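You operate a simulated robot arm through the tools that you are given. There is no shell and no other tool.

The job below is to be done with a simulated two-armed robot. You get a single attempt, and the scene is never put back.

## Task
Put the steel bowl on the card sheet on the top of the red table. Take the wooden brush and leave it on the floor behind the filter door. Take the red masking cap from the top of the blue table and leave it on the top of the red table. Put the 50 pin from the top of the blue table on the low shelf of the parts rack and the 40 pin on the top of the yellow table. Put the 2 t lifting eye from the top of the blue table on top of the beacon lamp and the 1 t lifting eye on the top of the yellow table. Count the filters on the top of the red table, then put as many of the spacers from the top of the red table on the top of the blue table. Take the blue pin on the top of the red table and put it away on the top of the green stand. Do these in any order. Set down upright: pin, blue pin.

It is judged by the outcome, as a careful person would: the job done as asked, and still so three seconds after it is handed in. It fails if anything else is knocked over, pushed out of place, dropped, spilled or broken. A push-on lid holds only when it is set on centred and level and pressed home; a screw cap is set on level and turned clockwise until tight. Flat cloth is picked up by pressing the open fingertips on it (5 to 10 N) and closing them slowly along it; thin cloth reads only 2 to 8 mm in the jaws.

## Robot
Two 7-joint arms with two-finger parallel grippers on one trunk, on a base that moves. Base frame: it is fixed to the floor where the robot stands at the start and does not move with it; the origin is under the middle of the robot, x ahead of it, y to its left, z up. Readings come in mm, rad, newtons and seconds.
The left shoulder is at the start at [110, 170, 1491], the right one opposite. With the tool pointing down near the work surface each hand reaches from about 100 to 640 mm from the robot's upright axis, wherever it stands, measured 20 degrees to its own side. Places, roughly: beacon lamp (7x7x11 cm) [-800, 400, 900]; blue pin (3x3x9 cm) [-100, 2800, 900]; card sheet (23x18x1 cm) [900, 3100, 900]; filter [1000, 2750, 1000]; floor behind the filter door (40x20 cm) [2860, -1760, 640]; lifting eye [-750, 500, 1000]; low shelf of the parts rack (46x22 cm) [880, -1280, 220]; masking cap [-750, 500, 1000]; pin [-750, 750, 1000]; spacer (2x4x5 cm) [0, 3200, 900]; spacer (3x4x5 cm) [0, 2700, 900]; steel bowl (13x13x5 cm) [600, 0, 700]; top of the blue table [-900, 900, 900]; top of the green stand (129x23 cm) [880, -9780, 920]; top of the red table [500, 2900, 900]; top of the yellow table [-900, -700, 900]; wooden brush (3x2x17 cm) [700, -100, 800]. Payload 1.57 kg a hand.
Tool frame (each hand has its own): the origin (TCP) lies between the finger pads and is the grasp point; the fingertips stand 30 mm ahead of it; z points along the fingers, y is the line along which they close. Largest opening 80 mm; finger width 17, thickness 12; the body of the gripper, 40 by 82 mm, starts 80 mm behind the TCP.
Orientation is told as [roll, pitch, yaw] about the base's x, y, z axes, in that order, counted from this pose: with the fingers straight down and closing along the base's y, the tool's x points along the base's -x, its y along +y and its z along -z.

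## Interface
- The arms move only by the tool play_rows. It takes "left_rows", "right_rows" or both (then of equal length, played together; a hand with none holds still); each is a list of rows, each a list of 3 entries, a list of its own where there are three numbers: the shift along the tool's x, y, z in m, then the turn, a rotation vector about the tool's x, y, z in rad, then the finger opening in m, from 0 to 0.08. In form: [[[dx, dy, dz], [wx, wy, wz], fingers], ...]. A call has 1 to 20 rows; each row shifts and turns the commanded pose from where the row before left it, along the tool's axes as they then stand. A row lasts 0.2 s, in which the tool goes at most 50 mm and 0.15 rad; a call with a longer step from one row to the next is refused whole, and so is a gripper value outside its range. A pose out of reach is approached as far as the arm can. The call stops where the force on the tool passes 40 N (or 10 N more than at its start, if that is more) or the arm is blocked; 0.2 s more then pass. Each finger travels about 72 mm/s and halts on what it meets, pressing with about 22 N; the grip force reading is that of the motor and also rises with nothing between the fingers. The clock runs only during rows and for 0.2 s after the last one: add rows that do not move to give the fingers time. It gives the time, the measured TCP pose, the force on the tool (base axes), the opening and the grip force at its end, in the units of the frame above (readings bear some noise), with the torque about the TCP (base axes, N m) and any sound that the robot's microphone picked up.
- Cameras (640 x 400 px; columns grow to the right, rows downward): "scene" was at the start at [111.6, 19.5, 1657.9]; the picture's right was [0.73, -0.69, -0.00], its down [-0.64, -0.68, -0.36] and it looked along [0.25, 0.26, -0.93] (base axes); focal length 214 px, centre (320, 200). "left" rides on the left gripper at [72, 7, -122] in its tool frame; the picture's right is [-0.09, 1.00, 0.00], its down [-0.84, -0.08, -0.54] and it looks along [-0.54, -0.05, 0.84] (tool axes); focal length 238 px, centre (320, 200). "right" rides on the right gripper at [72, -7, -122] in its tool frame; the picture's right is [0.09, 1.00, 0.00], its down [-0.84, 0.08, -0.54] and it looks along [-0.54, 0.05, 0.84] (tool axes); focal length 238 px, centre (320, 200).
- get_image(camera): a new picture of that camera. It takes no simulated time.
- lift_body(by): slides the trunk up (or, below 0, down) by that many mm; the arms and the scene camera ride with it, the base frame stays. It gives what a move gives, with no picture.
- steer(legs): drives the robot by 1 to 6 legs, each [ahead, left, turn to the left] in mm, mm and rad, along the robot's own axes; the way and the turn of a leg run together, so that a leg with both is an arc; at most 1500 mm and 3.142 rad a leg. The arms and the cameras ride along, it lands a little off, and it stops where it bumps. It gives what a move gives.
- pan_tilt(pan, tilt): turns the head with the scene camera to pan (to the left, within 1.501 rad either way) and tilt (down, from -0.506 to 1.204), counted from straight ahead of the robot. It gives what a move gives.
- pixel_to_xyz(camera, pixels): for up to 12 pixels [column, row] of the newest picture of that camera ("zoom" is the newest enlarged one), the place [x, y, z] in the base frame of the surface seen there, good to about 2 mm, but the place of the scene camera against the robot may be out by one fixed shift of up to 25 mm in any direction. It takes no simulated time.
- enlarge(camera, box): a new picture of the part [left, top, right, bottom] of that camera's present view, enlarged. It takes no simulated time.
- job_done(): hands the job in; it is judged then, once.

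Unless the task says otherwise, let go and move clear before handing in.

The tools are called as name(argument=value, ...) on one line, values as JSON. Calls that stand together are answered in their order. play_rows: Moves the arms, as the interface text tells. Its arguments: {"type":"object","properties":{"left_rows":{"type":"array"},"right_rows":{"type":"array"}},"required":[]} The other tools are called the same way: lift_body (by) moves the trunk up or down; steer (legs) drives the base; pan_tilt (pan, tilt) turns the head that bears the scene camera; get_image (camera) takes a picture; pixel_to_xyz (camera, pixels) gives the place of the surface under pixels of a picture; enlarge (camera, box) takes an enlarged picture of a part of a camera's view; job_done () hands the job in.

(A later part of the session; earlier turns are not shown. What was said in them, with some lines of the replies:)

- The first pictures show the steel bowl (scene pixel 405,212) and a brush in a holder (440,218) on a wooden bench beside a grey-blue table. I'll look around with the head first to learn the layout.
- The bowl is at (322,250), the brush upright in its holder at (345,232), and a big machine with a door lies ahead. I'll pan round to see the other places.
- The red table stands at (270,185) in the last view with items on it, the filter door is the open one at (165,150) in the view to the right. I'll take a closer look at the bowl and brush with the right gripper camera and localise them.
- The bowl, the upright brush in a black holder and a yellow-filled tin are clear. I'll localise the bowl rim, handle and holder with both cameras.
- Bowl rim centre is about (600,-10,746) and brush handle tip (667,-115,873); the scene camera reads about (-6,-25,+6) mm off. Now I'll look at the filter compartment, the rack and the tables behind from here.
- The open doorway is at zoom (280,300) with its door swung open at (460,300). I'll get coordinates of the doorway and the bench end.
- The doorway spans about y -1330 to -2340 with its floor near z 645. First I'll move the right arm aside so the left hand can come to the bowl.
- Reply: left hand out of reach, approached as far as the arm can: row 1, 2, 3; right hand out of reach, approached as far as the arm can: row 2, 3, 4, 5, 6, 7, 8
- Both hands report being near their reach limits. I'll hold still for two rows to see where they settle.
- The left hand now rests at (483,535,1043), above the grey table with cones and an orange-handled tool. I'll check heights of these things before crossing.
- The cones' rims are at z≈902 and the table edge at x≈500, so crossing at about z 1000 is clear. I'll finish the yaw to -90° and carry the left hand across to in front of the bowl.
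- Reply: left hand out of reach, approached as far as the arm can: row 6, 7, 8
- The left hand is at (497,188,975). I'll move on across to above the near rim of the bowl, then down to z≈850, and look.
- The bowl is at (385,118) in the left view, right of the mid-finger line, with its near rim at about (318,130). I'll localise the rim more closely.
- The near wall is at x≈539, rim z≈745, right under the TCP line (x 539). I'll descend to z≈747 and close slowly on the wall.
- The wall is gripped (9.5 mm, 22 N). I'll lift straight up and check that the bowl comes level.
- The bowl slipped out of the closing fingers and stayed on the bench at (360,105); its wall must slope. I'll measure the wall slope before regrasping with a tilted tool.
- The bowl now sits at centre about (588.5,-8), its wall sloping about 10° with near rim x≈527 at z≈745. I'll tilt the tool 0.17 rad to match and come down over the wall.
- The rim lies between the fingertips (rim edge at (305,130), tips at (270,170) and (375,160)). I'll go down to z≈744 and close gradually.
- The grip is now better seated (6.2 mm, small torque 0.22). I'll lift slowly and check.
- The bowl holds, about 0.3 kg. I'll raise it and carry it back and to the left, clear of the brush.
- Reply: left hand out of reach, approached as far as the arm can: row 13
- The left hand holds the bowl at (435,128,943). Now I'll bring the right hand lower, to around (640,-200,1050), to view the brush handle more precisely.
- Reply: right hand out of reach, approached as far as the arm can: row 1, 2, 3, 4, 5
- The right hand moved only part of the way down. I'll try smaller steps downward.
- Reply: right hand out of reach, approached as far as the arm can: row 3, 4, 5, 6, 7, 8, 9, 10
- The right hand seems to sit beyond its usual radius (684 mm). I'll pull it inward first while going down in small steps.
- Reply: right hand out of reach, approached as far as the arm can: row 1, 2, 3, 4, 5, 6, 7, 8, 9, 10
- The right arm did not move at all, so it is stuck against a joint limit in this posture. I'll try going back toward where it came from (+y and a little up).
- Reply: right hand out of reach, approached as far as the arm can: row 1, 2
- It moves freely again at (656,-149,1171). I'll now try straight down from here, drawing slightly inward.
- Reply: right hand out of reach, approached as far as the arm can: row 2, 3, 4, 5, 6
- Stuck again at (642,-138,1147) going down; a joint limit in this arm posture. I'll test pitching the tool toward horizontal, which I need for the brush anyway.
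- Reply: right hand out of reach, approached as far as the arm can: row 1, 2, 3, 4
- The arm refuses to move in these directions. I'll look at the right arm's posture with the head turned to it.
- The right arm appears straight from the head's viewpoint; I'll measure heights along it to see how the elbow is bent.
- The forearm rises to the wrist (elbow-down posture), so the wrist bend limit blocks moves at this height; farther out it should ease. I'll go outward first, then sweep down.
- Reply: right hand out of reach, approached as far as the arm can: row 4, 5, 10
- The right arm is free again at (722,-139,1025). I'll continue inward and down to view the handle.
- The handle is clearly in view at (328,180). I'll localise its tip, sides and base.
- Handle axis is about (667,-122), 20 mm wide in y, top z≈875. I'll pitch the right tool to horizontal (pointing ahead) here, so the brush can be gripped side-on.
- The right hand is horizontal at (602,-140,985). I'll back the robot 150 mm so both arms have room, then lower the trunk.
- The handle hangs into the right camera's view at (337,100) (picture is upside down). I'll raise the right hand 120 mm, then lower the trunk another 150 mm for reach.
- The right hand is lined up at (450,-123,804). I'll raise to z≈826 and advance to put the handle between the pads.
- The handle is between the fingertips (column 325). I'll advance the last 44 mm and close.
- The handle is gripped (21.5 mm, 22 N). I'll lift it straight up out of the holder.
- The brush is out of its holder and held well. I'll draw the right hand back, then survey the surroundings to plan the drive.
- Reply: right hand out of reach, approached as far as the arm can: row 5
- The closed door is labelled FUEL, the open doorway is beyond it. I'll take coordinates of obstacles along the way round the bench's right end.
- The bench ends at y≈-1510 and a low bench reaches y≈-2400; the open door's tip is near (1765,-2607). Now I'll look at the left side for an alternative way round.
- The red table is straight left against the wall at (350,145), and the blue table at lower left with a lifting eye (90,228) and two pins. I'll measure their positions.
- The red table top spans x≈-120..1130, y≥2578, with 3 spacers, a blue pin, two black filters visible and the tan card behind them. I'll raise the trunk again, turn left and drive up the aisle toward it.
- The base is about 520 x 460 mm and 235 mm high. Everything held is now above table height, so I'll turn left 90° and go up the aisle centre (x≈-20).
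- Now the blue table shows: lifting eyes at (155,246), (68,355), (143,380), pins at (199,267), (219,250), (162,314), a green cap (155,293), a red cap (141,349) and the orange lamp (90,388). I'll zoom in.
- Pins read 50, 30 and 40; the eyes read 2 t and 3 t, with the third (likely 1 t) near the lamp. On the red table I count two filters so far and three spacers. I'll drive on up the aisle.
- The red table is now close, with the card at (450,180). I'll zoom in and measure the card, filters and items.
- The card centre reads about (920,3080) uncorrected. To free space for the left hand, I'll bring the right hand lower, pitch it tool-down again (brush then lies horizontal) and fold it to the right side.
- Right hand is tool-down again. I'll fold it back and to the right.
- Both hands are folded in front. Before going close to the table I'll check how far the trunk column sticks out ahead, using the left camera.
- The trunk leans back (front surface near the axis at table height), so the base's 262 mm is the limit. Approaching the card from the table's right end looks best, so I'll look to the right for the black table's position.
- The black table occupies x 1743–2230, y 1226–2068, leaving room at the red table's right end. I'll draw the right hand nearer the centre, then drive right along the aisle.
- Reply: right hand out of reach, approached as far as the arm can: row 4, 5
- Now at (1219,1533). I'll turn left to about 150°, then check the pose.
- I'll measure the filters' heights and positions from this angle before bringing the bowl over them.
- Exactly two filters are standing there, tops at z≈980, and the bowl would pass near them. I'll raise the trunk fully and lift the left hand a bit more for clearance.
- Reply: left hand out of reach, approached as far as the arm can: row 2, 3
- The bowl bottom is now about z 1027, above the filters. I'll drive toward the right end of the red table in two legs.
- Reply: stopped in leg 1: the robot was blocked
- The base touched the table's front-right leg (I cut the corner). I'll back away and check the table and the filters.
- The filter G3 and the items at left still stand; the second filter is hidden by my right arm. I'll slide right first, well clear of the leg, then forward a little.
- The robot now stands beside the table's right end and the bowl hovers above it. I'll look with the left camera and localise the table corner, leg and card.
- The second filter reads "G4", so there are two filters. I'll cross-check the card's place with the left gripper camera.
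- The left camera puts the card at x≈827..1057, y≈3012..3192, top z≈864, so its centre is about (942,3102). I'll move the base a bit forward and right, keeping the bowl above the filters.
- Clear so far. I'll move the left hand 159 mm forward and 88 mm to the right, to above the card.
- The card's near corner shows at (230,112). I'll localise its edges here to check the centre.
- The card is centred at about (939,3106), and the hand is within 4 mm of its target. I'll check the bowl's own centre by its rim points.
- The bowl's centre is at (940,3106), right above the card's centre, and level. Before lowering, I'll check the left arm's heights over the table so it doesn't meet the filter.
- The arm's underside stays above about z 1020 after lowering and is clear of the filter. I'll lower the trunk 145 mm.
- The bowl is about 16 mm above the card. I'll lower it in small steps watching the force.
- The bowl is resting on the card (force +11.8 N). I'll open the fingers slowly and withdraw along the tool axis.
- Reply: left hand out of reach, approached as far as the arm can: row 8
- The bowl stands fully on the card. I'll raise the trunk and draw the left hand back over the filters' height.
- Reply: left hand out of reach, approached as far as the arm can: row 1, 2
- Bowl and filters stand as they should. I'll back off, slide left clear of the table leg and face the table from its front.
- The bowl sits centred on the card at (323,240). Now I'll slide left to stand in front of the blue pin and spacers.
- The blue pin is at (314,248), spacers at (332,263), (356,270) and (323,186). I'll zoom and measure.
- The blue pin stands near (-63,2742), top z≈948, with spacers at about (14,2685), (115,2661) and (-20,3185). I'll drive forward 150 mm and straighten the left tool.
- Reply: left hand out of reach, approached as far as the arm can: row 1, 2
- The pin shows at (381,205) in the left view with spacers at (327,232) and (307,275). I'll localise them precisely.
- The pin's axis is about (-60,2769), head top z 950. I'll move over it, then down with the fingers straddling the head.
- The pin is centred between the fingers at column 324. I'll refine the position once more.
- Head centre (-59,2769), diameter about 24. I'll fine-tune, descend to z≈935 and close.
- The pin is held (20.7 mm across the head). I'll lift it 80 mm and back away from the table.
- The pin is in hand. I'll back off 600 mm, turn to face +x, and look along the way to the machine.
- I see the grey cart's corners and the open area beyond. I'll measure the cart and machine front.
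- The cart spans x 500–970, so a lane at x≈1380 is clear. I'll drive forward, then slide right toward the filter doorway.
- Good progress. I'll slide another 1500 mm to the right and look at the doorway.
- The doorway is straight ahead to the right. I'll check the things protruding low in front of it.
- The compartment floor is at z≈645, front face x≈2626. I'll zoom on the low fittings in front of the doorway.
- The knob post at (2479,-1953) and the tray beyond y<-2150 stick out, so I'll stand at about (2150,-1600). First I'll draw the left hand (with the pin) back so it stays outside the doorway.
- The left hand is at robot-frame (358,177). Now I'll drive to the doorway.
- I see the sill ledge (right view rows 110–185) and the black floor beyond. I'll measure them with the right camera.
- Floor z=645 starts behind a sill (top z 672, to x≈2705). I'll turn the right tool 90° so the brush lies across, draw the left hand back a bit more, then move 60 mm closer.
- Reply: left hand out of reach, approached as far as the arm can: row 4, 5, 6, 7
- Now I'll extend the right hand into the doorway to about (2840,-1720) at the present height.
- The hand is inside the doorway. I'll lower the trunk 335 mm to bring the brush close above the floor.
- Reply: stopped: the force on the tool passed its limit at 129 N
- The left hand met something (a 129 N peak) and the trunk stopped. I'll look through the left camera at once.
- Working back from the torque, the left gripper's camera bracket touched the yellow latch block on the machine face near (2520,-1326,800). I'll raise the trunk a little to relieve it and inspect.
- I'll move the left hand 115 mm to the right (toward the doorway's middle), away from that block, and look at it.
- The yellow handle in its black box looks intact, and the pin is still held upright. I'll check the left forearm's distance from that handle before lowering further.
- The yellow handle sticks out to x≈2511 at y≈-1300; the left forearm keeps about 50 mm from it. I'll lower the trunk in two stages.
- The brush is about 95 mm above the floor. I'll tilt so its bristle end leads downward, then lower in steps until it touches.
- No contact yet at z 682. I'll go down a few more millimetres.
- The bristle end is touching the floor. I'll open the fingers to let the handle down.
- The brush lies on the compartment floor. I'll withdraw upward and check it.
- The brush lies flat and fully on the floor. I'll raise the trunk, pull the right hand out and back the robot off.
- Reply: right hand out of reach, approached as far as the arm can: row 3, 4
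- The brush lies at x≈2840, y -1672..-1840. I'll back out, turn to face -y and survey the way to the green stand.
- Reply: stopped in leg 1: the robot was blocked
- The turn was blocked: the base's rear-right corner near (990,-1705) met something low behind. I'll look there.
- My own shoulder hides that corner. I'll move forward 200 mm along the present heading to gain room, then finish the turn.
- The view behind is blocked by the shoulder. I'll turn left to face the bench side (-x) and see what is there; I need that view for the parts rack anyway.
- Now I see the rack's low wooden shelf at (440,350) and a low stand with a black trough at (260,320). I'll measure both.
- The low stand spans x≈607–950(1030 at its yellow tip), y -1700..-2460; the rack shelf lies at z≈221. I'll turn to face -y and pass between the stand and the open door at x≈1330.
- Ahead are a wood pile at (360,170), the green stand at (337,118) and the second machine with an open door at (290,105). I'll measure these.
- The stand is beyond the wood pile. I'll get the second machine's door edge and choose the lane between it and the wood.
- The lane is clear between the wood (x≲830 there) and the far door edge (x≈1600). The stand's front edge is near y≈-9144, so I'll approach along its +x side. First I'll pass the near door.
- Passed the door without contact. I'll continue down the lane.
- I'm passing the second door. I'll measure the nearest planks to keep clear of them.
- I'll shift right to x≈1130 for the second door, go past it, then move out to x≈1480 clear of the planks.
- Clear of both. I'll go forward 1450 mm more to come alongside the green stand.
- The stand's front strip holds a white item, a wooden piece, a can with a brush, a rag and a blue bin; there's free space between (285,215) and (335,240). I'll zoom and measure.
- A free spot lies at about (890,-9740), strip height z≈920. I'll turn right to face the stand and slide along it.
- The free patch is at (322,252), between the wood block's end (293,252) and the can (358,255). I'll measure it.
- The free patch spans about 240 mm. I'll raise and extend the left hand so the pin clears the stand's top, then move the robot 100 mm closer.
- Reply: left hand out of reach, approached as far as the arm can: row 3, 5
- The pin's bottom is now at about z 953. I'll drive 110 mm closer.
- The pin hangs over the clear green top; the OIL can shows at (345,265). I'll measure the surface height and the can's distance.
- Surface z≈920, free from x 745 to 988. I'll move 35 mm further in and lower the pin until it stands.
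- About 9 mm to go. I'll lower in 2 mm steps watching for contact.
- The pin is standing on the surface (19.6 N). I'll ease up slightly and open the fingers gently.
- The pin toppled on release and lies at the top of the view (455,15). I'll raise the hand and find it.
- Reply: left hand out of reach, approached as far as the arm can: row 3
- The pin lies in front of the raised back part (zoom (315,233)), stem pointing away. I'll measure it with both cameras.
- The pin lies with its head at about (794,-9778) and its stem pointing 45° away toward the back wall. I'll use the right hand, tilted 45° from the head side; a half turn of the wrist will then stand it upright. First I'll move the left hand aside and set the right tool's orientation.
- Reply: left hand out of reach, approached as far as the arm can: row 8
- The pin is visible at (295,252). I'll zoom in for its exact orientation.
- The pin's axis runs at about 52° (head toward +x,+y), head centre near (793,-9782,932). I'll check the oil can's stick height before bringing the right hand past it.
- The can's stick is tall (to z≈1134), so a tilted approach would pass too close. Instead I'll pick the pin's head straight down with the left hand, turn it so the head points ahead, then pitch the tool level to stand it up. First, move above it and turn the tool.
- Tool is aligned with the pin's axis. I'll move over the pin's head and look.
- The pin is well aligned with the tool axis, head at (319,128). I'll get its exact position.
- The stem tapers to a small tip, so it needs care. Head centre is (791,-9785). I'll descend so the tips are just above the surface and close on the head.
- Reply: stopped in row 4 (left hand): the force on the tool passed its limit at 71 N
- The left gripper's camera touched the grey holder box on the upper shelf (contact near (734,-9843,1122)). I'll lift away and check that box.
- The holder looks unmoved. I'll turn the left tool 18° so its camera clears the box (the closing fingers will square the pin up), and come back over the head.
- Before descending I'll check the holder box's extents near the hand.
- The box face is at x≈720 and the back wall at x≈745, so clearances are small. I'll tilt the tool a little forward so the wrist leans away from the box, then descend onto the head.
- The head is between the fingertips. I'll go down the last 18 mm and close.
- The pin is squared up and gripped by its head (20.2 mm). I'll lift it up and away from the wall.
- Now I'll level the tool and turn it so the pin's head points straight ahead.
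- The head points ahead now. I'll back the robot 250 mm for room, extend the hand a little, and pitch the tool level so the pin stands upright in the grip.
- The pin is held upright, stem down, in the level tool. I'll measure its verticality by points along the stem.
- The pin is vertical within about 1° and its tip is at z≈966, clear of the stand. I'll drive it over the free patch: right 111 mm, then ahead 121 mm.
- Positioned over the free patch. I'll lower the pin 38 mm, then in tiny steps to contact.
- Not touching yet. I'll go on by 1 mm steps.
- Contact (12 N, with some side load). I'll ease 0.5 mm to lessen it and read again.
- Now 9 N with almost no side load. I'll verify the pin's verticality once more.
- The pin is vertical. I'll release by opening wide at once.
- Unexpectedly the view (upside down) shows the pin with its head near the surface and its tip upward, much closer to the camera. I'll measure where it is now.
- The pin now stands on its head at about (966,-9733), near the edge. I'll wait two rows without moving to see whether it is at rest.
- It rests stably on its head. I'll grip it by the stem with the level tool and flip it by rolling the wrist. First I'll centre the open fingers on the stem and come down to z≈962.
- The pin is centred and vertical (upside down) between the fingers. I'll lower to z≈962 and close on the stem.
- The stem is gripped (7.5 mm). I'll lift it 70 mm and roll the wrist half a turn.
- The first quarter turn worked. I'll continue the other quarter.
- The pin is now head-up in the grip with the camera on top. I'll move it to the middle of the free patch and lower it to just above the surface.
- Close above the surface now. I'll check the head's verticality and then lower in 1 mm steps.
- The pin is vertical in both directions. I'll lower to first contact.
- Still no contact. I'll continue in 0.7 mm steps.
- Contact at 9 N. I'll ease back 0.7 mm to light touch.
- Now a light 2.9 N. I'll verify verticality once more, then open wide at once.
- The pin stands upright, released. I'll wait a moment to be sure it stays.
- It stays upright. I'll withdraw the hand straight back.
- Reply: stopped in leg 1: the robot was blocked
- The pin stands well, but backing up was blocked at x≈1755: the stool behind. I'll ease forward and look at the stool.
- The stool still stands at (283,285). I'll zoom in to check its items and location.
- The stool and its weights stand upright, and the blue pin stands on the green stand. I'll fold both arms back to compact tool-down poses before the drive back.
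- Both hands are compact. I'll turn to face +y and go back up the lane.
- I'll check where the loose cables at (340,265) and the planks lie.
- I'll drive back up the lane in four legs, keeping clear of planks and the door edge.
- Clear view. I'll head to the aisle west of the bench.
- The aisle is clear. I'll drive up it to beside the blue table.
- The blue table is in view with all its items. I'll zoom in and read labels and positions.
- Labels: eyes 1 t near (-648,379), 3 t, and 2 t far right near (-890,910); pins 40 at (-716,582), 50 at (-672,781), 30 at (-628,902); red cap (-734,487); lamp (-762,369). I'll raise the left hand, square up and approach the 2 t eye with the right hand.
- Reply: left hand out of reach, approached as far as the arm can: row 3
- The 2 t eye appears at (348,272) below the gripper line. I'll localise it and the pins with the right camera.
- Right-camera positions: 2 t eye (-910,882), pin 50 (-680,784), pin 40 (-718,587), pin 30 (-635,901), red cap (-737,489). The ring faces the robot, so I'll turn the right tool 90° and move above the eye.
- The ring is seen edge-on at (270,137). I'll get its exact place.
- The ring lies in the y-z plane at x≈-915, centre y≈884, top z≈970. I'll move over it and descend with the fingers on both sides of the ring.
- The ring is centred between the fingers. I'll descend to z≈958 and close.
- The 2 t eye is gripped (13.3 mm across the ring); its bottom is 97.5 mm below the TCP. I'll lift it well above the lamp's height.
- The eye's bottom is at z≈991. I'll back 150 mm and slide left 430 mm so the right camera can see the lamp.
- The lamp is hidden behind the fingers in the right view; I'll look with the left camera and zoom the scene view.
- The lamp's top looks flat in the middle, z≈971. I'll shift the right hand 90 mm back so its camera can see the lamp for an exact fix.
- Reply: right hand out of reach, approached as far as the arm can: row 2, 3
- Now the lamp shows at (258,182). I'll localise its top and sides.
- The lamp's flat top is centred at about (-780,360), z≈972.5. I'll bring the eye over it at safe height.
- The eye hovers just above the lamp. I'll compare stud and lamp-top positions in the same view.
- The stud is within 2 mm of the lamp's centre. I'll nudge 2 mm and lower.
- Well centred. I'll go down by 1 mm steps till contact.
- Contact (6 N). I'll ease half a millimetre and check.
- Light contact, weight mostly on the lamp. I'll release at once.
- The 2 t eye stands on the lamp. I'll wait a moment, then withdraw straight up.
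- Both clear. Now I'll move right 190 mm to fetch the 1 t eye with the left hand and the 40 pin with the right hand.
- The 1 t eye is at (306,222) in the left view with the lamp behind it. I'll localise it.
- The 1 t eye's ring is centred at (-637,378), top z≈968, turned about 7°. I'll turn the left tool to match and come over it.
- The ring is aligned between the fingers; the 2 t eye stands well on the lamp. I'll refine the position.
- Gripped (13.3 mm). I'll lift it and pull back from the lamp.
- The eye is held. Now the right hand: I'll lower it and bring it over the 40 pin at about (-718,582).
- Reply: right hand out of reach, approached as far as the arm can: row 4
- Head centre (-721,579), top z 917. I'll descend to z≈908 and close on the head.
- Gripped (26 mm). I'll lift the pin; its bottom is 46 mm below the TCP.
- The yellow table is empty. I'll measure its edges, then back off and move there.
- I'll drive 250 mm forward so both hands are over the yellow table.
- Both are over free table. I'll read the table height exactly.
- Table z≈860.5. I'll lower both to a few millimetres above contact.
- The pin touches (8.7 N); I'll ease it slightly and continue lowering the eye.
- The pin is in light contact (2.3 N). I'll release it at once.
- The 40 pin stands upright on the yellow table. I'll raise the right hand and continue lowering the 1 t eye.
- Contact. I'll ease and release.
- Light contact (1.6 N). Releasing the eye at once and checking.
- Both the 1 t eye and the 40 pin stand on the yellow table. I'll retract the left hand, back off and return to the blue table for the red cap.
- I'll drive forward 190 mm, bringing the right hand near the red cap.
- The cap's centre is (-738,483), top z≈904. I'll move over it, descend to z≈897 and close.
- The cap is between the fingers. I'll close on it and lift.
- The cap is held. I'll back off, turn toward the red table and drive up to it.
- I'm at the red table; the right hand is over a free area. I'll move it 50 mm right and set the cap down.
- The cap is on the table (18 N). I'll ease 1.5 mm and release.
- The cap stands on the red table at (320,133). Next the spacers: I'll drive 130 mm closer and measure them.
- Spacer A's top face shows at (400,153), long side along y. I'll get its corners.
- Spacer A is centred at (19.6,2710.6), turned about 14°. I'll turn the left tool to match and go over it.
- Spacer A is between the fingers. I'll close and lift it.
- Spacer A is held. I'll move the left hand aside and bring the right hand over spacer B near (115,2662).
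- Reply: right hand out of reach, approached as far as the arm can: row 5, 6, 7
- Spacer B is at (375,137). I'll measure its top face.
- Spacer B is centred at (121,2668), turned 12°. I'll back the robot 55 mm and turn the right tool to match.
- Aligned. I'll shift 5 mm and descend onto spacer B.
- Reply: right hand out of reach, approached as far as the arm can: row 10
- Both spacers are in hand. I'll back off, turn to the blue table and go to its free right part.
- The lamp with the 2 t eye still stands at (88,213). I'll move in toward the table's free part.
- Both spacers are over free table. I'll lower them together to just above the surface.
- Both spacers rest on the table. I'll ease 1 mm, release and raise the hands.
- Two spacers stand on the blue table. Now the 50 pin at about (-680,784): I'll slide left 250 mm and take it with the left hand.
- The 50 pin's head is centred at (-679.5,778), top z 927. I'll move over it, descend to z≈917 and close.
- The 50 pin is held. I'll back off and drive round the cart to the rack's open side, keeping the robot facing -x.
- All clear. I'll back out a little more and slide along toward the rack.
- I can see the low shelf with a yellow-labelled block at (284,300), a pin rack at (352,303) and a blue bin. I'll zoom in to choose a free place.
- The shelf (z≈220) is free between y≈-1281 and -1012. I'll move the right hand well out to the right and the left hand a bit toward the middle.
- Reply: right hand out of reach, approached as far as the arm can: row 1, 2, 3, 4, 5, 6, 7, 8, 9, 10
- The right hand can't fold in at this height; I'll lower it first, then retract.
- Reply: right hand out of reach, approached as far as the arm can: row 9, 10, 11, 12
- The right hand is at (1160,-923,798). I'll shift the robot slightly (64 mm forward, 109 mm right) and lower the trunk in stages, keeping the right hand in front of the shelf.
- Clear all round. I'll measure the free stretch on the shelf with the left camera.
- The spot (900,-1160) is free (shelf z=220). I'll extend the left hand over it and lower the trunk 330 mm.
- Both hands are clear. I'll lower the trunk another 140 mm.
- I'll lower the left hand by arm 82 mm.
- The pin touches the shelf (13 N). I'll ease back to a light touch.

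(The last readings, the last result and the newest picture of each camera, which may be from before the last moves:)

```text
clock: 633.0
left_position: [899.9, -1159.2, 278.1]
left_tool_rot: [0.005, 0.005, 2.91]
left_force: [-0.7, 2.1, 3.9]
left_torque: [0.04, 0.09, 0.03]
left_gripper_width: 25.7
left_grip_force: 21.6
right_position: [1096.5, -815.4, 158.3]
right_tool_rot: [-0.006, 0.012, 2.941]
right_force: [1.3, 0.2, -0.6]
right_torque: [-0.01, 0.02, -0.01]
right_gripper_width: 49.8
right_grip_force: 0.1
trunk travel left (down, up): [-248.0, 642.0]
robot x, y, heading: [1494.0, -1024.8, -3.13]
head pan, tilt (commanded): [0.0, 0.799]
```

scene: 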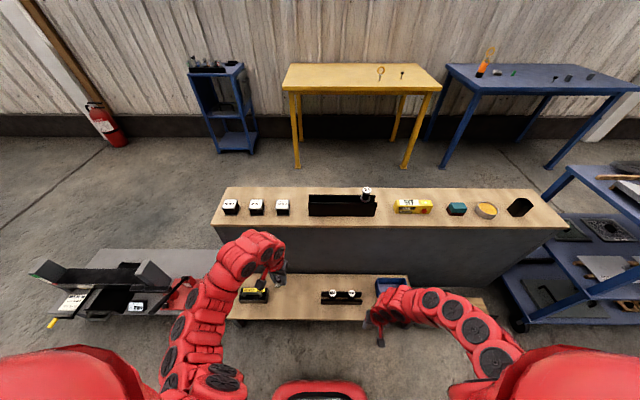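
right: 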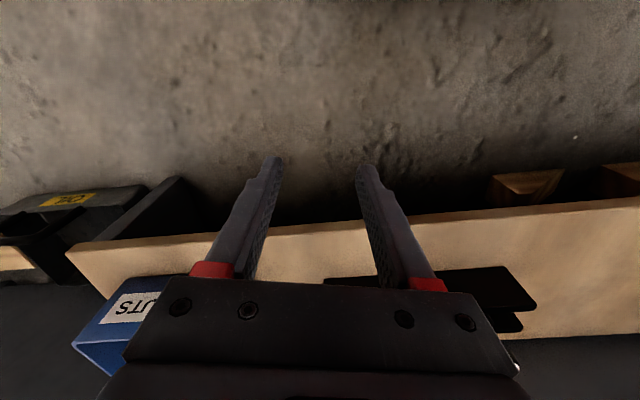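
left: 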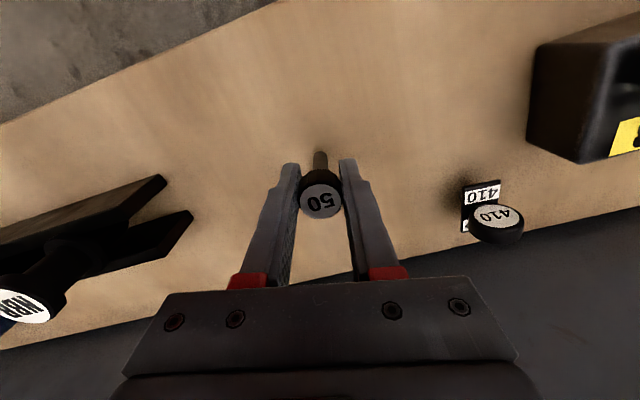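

play_rows(left_rows=[[[0, 0, -0.0003], [0, 0, 0], 0.0], [[0, 0, 0], [0, 0, 0], 0.0], [[0, 0, 0], [0, 0, 0], 0.0]])

```text
clock: 633.8
left_position: [900.0, -1159.7, 277.7]
left_tool_rot: [0.003, 0.006, 2.912]
left_force: [0.3, 0.1, 1.8]
left_torque: [-0.04, -0.04, 0.0]
left_gripper_width: 25.6
left_grip_force: 22.0
right_position: [1098.5, -816.5, 159.6]
right_tool_rot: [-0.006, 0.009, 2.942]
right_force: [-0.1, 0.0, -0.3]
right_torque: [0.02, 0.05, -0.01]
right_gripper_width: 50.0
right_grip_force: 0.1
trunk travel left (down, up): [-248.0, 642.0]
robot x, y, heading: [1496.6, -1019.0, -3.135]
head pan, tilt (commanded): [0.0, 0.799]
```

Light contact (1.8 N). I'll release at once and check.

play_rows(left_rows=[[[0, 0, 0], [0, 0, 0], 0.08], [[0, 0, 0], [0, 0, 0], 0.08], [[0, 0, 0], [0, 0, 0], 0.08], [[0, 0, 0], [0, 0, 0], 0.08]])

get_image(camera="left")

```text
clock: 634.8
left_position: [899.1, -1159.5, 277.9]
left_tool_rot: [0.004, 0.005, 2.911]
left_force: [-0.3, -0.4, 0.6]
left_torque: [-0.02, 0.0, 0.0]
left_gripper_width: 80.1
left_grip_force: 0.1
right_position: [1097.9, -815.8, 158.3]
right_tool_rot: [-0.005, 0.01, 2.941]
right_force: [-0.6, -0.1, 0.0]
right_torque: [0.01, 0.01, 0.01]
right_gripper_width: 49.9
right_grip_force: 0.1
trunk travel left (down, up): [-248.0, 642.0]
robot x, y, heading: [1493.6, -1023.1, -3.133]
head pan, tilt (commanded): [0.0, 0.799]
```

```text
taken
```

left: 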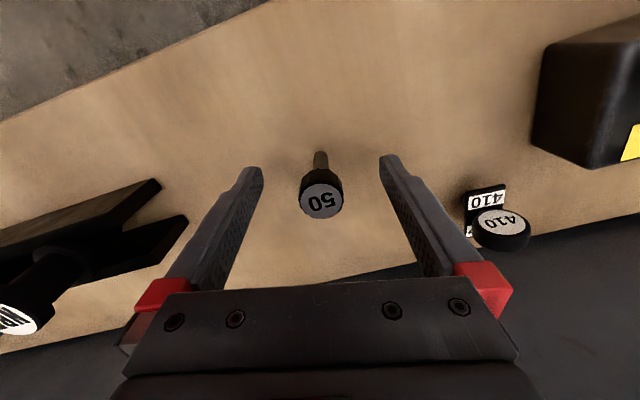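

The 50 pin stands on the low shelf. I'll withdraw upward and raise the trunk.

play_rows(left_rows=[[[0, 0, 0], [0, 0, 0], 0.08], [[0, 0, 0], [0, 0, 0], 0.08], [[0, 0, -0.015], [0, 0, 0], 0.08], [[0, 0, -0.025], [0, 0, 0], 0.08], [[0, 0, -0.03], [0, 0, 0], 0.08], [[0, 0, -0.025], [0, 0, 0], 0.08], [[0, 0, 0], [0, 0, 0], 0.08]])

lift_body(by=300)

get_image(camera="left")

get_image(camera="scene")

```text
clock: 636.4
left_position: [899.7, -1160.3, 371.7]
left_tool_rot: [0.004, 0.008, 2.91]
left_force: [0.3, 0.2, -0.2]
left_torque: [-0.01, 0.02, 0.01]
left_gripper_width: 80.1
left_grip_force: 0.1
right_position: [1097.9, -815.8, 157.7]
right_tool_rot: [-0.006, 0.009, 2.941]
right_force: [0.1, -0.2, 0.0]
right_torque: [0.0, 0.02, 0.01]
right_gripper_width: 50.1
right_grip_force: 0.0
trunk travel left (down, up): [-248.0, 642.0]
robot x, y, heading: [1493.8, -1021.9, -3.133]
head pan, tilt (commanded): [0.0, 0.799]
```

```text
clock: 639.4
left_position: [900.1, -1159.7, 669.6]
left_tool_rot: [0.004, 0.007, 2.911]
left_force: [-0.7, 0.1, -0.2]
left_torque: [0.0, 0.01, 0.0]
left_gripper_width: 79.9
left_grip_force: 0.0
right_position: [1098.4, -815.0, 458.0]
right_tool_rot: [-0.005, 0.011, 2.94]
right_force: [-0.4, 0.1, -0.2]
right_torque: [-0.01, -0.01, 0.01]
right_gripper_width: 49.9
right_grip_force: 0.2
trunk travel left (down, up): [-548.0, 342.0]
robot x, y, heading: [1494.7, -1022.9, -3.137]
head pan, tilt (commanded): [0.0, 0.799]
```

```text
taken
```

left: 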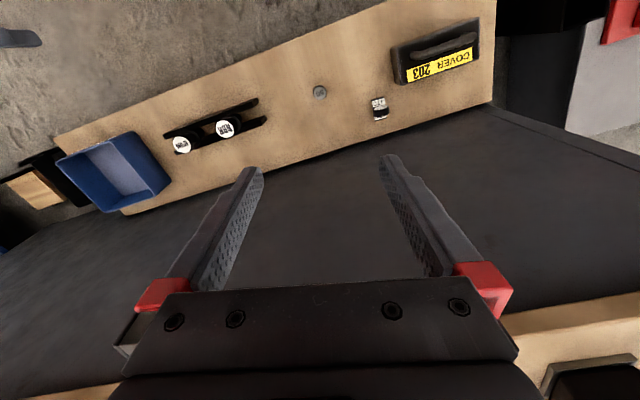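

```text
taken
```

scene: 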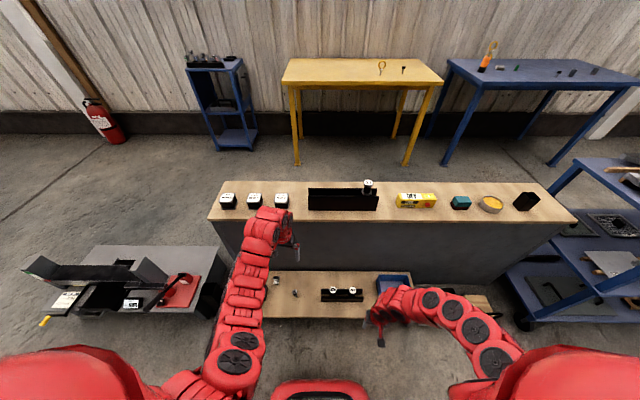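

The 50 pin stands on the shelf. I'll inspect the low stand my base touched earlier, to be sure nothing there is amiss.

enlarge(camera="scene", box=[10, 230, 240, 370])

pixel_to_xyz(camera="scene", pixels=[[196, 305], [180, 285], [190, 277], [222, 250], [223, 280], [45, 320], [178, 296]])

```text
2.78 times, centred on (125, 300) of scene
```

zoom: 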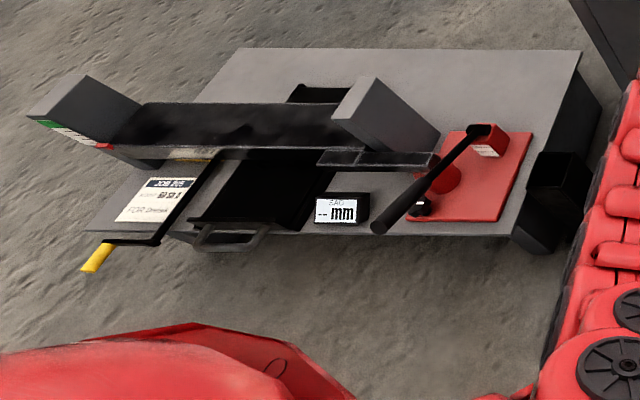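

```text
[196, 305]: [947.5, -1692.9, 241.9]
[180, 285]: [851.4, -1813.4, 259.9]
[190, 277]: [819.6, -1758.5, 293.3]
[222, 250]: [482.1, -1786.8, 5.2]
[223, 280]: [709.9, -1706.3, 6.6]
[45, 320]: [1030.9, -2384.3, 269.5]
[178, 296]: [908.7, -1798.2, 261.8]
```

The stand looks intact. I'll back clear of the rack and make a last check of the tables by zooming.

steer(legs=[[-200, 0, 0]])

get_image(camera="scene")

enlarge(camera="scene", box=[270, 30, 640, 200])

enlarge(camera="scene", box=[230, 230, 430, 330])

```text
clock: 641.0
left_position: [1100.8, -1160.0, 670.8]
left_tool_rot: [0.003, 0.004, 2.915]
left_force: [0.9, -0.4, -0.1]
left_torque: [0.01, 0.01, 0.01]
left_gripper_width: 80.0
left_grip_force: 0.1
right_position: [1296.8, -815.8, 459.1]
right_tool_rot: [-0.004, 0.007, 2.946]
right_force: [0.2, -0.6, 0.9]
right_torque: [0.0, 0.03, -0.02]
right_gripper_width: 50.1
right_grip_force: 0.0
trunk travel left (down, up): [-548.0, 342.0]
robot x, y, heading: [1693.9, -1021.0, -3.126]
head pan, tilt (commanded): [0.0, 0.799]
```

```text
taken
```

scene: 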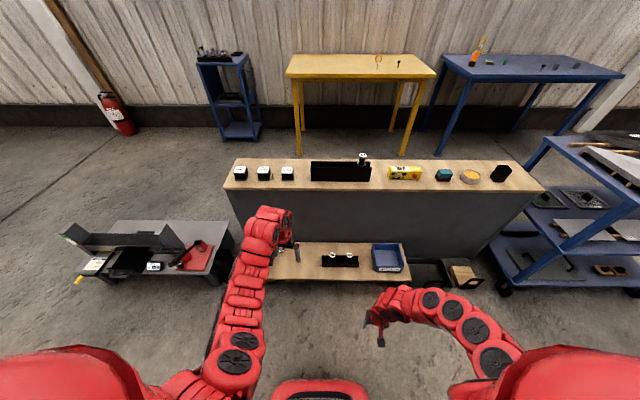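

```text
1.73 times, centred on (455, 115) of scene
```

zoom: 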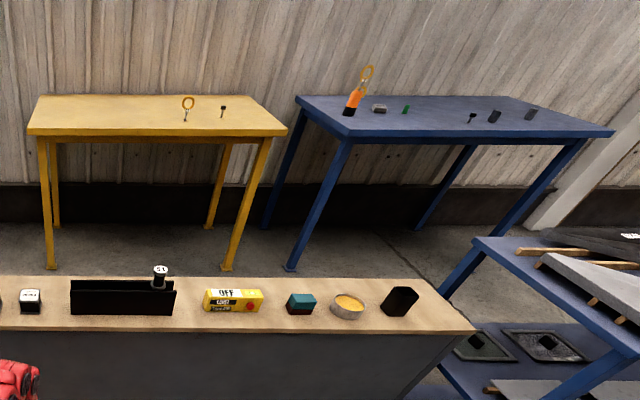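

```text
3.20 times, centred on (330, 280) of scene
```

zoom: 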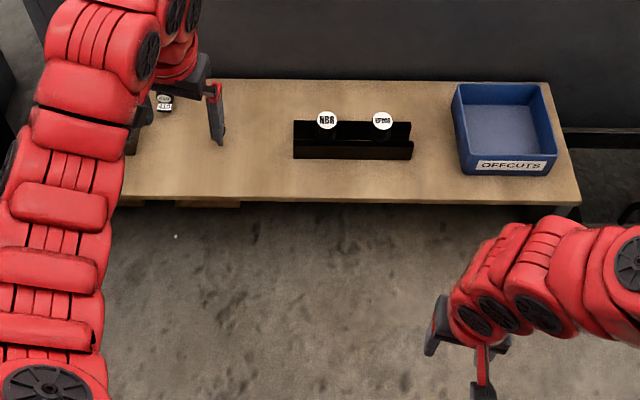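

All items on the blue and yellow tables stand as placed. A last look at the 50 pin with the left camera before handing in.

get_image(camera="left")

enlarge(camera="left", box=[240, 130, 460, 290])

```text
taken
```

left: 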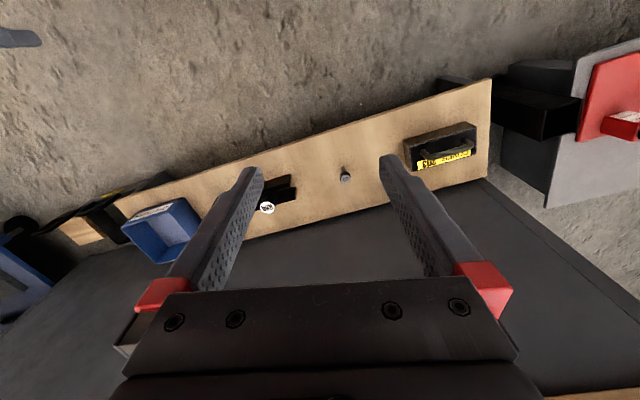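

```text
2.50 times, centred on (350, 210) of left
```

zoom: 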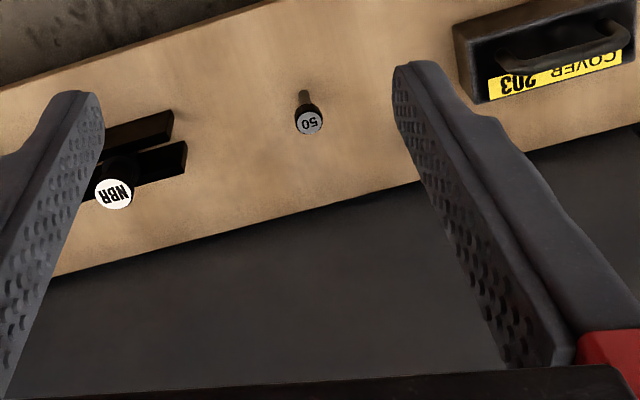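

The 50 pin stands upright on the low shelf, and everything else is where it was asked for and released. I'll hand the job in.

job_done()

```text
The job is handed in.
```

I've handed the job in with every item placed as asked. Along the way I knocked over the blue pin and bumped several fixed things, listed below.

| Item | Where it is now |
|---|---|
| Steel bowl | On the card sheet, red table |
| Wooden brush | Lying on the floor behind the filter door |
| Red masking cap | Red table |
| 50 pin | Standing upright on the low shelf of the parts rack |
| 40 pin | Standing upright on the yellow table |
| 2 t lifting eye | Standing on top of the beacon lamp |
| 1 t lifting eye | Yellow table |
| Spacers | I counted two filters (G3 and G4), so two spacers are on the blue table; the third stays on the red table |
| Blue pin | Standing upright on the green stand |

- **Blue pin:** it fell over twice on the green stand when I let go of it. I picked it up, flipped it and set it down again, and it was upright when I left. I did not see it again after that.
- **Things I bumped:**
  - The robot's base touched the red table's front leg, the low stand beside the parts rack, and a stool near the green stand.
  - A gripper camera touched the yellow handle beside the filter doorway and a sheet holder on the green stand's upper shelf.
  - I looked at each afterwards and saw nothing knocked over or broken. I can't rule out a shift of a few millimetres.
- **Bowl:** it slipped on my first grip and slid about 11 mm on its bench before I got hold of it.

I looked over the blue and yellow tables and the 50 pin on the rack shelf just before handing in. I last saw the bowl and the G4 filter when I took the spacers. G3 was behind my arm then, and I last saw it standing earlier.
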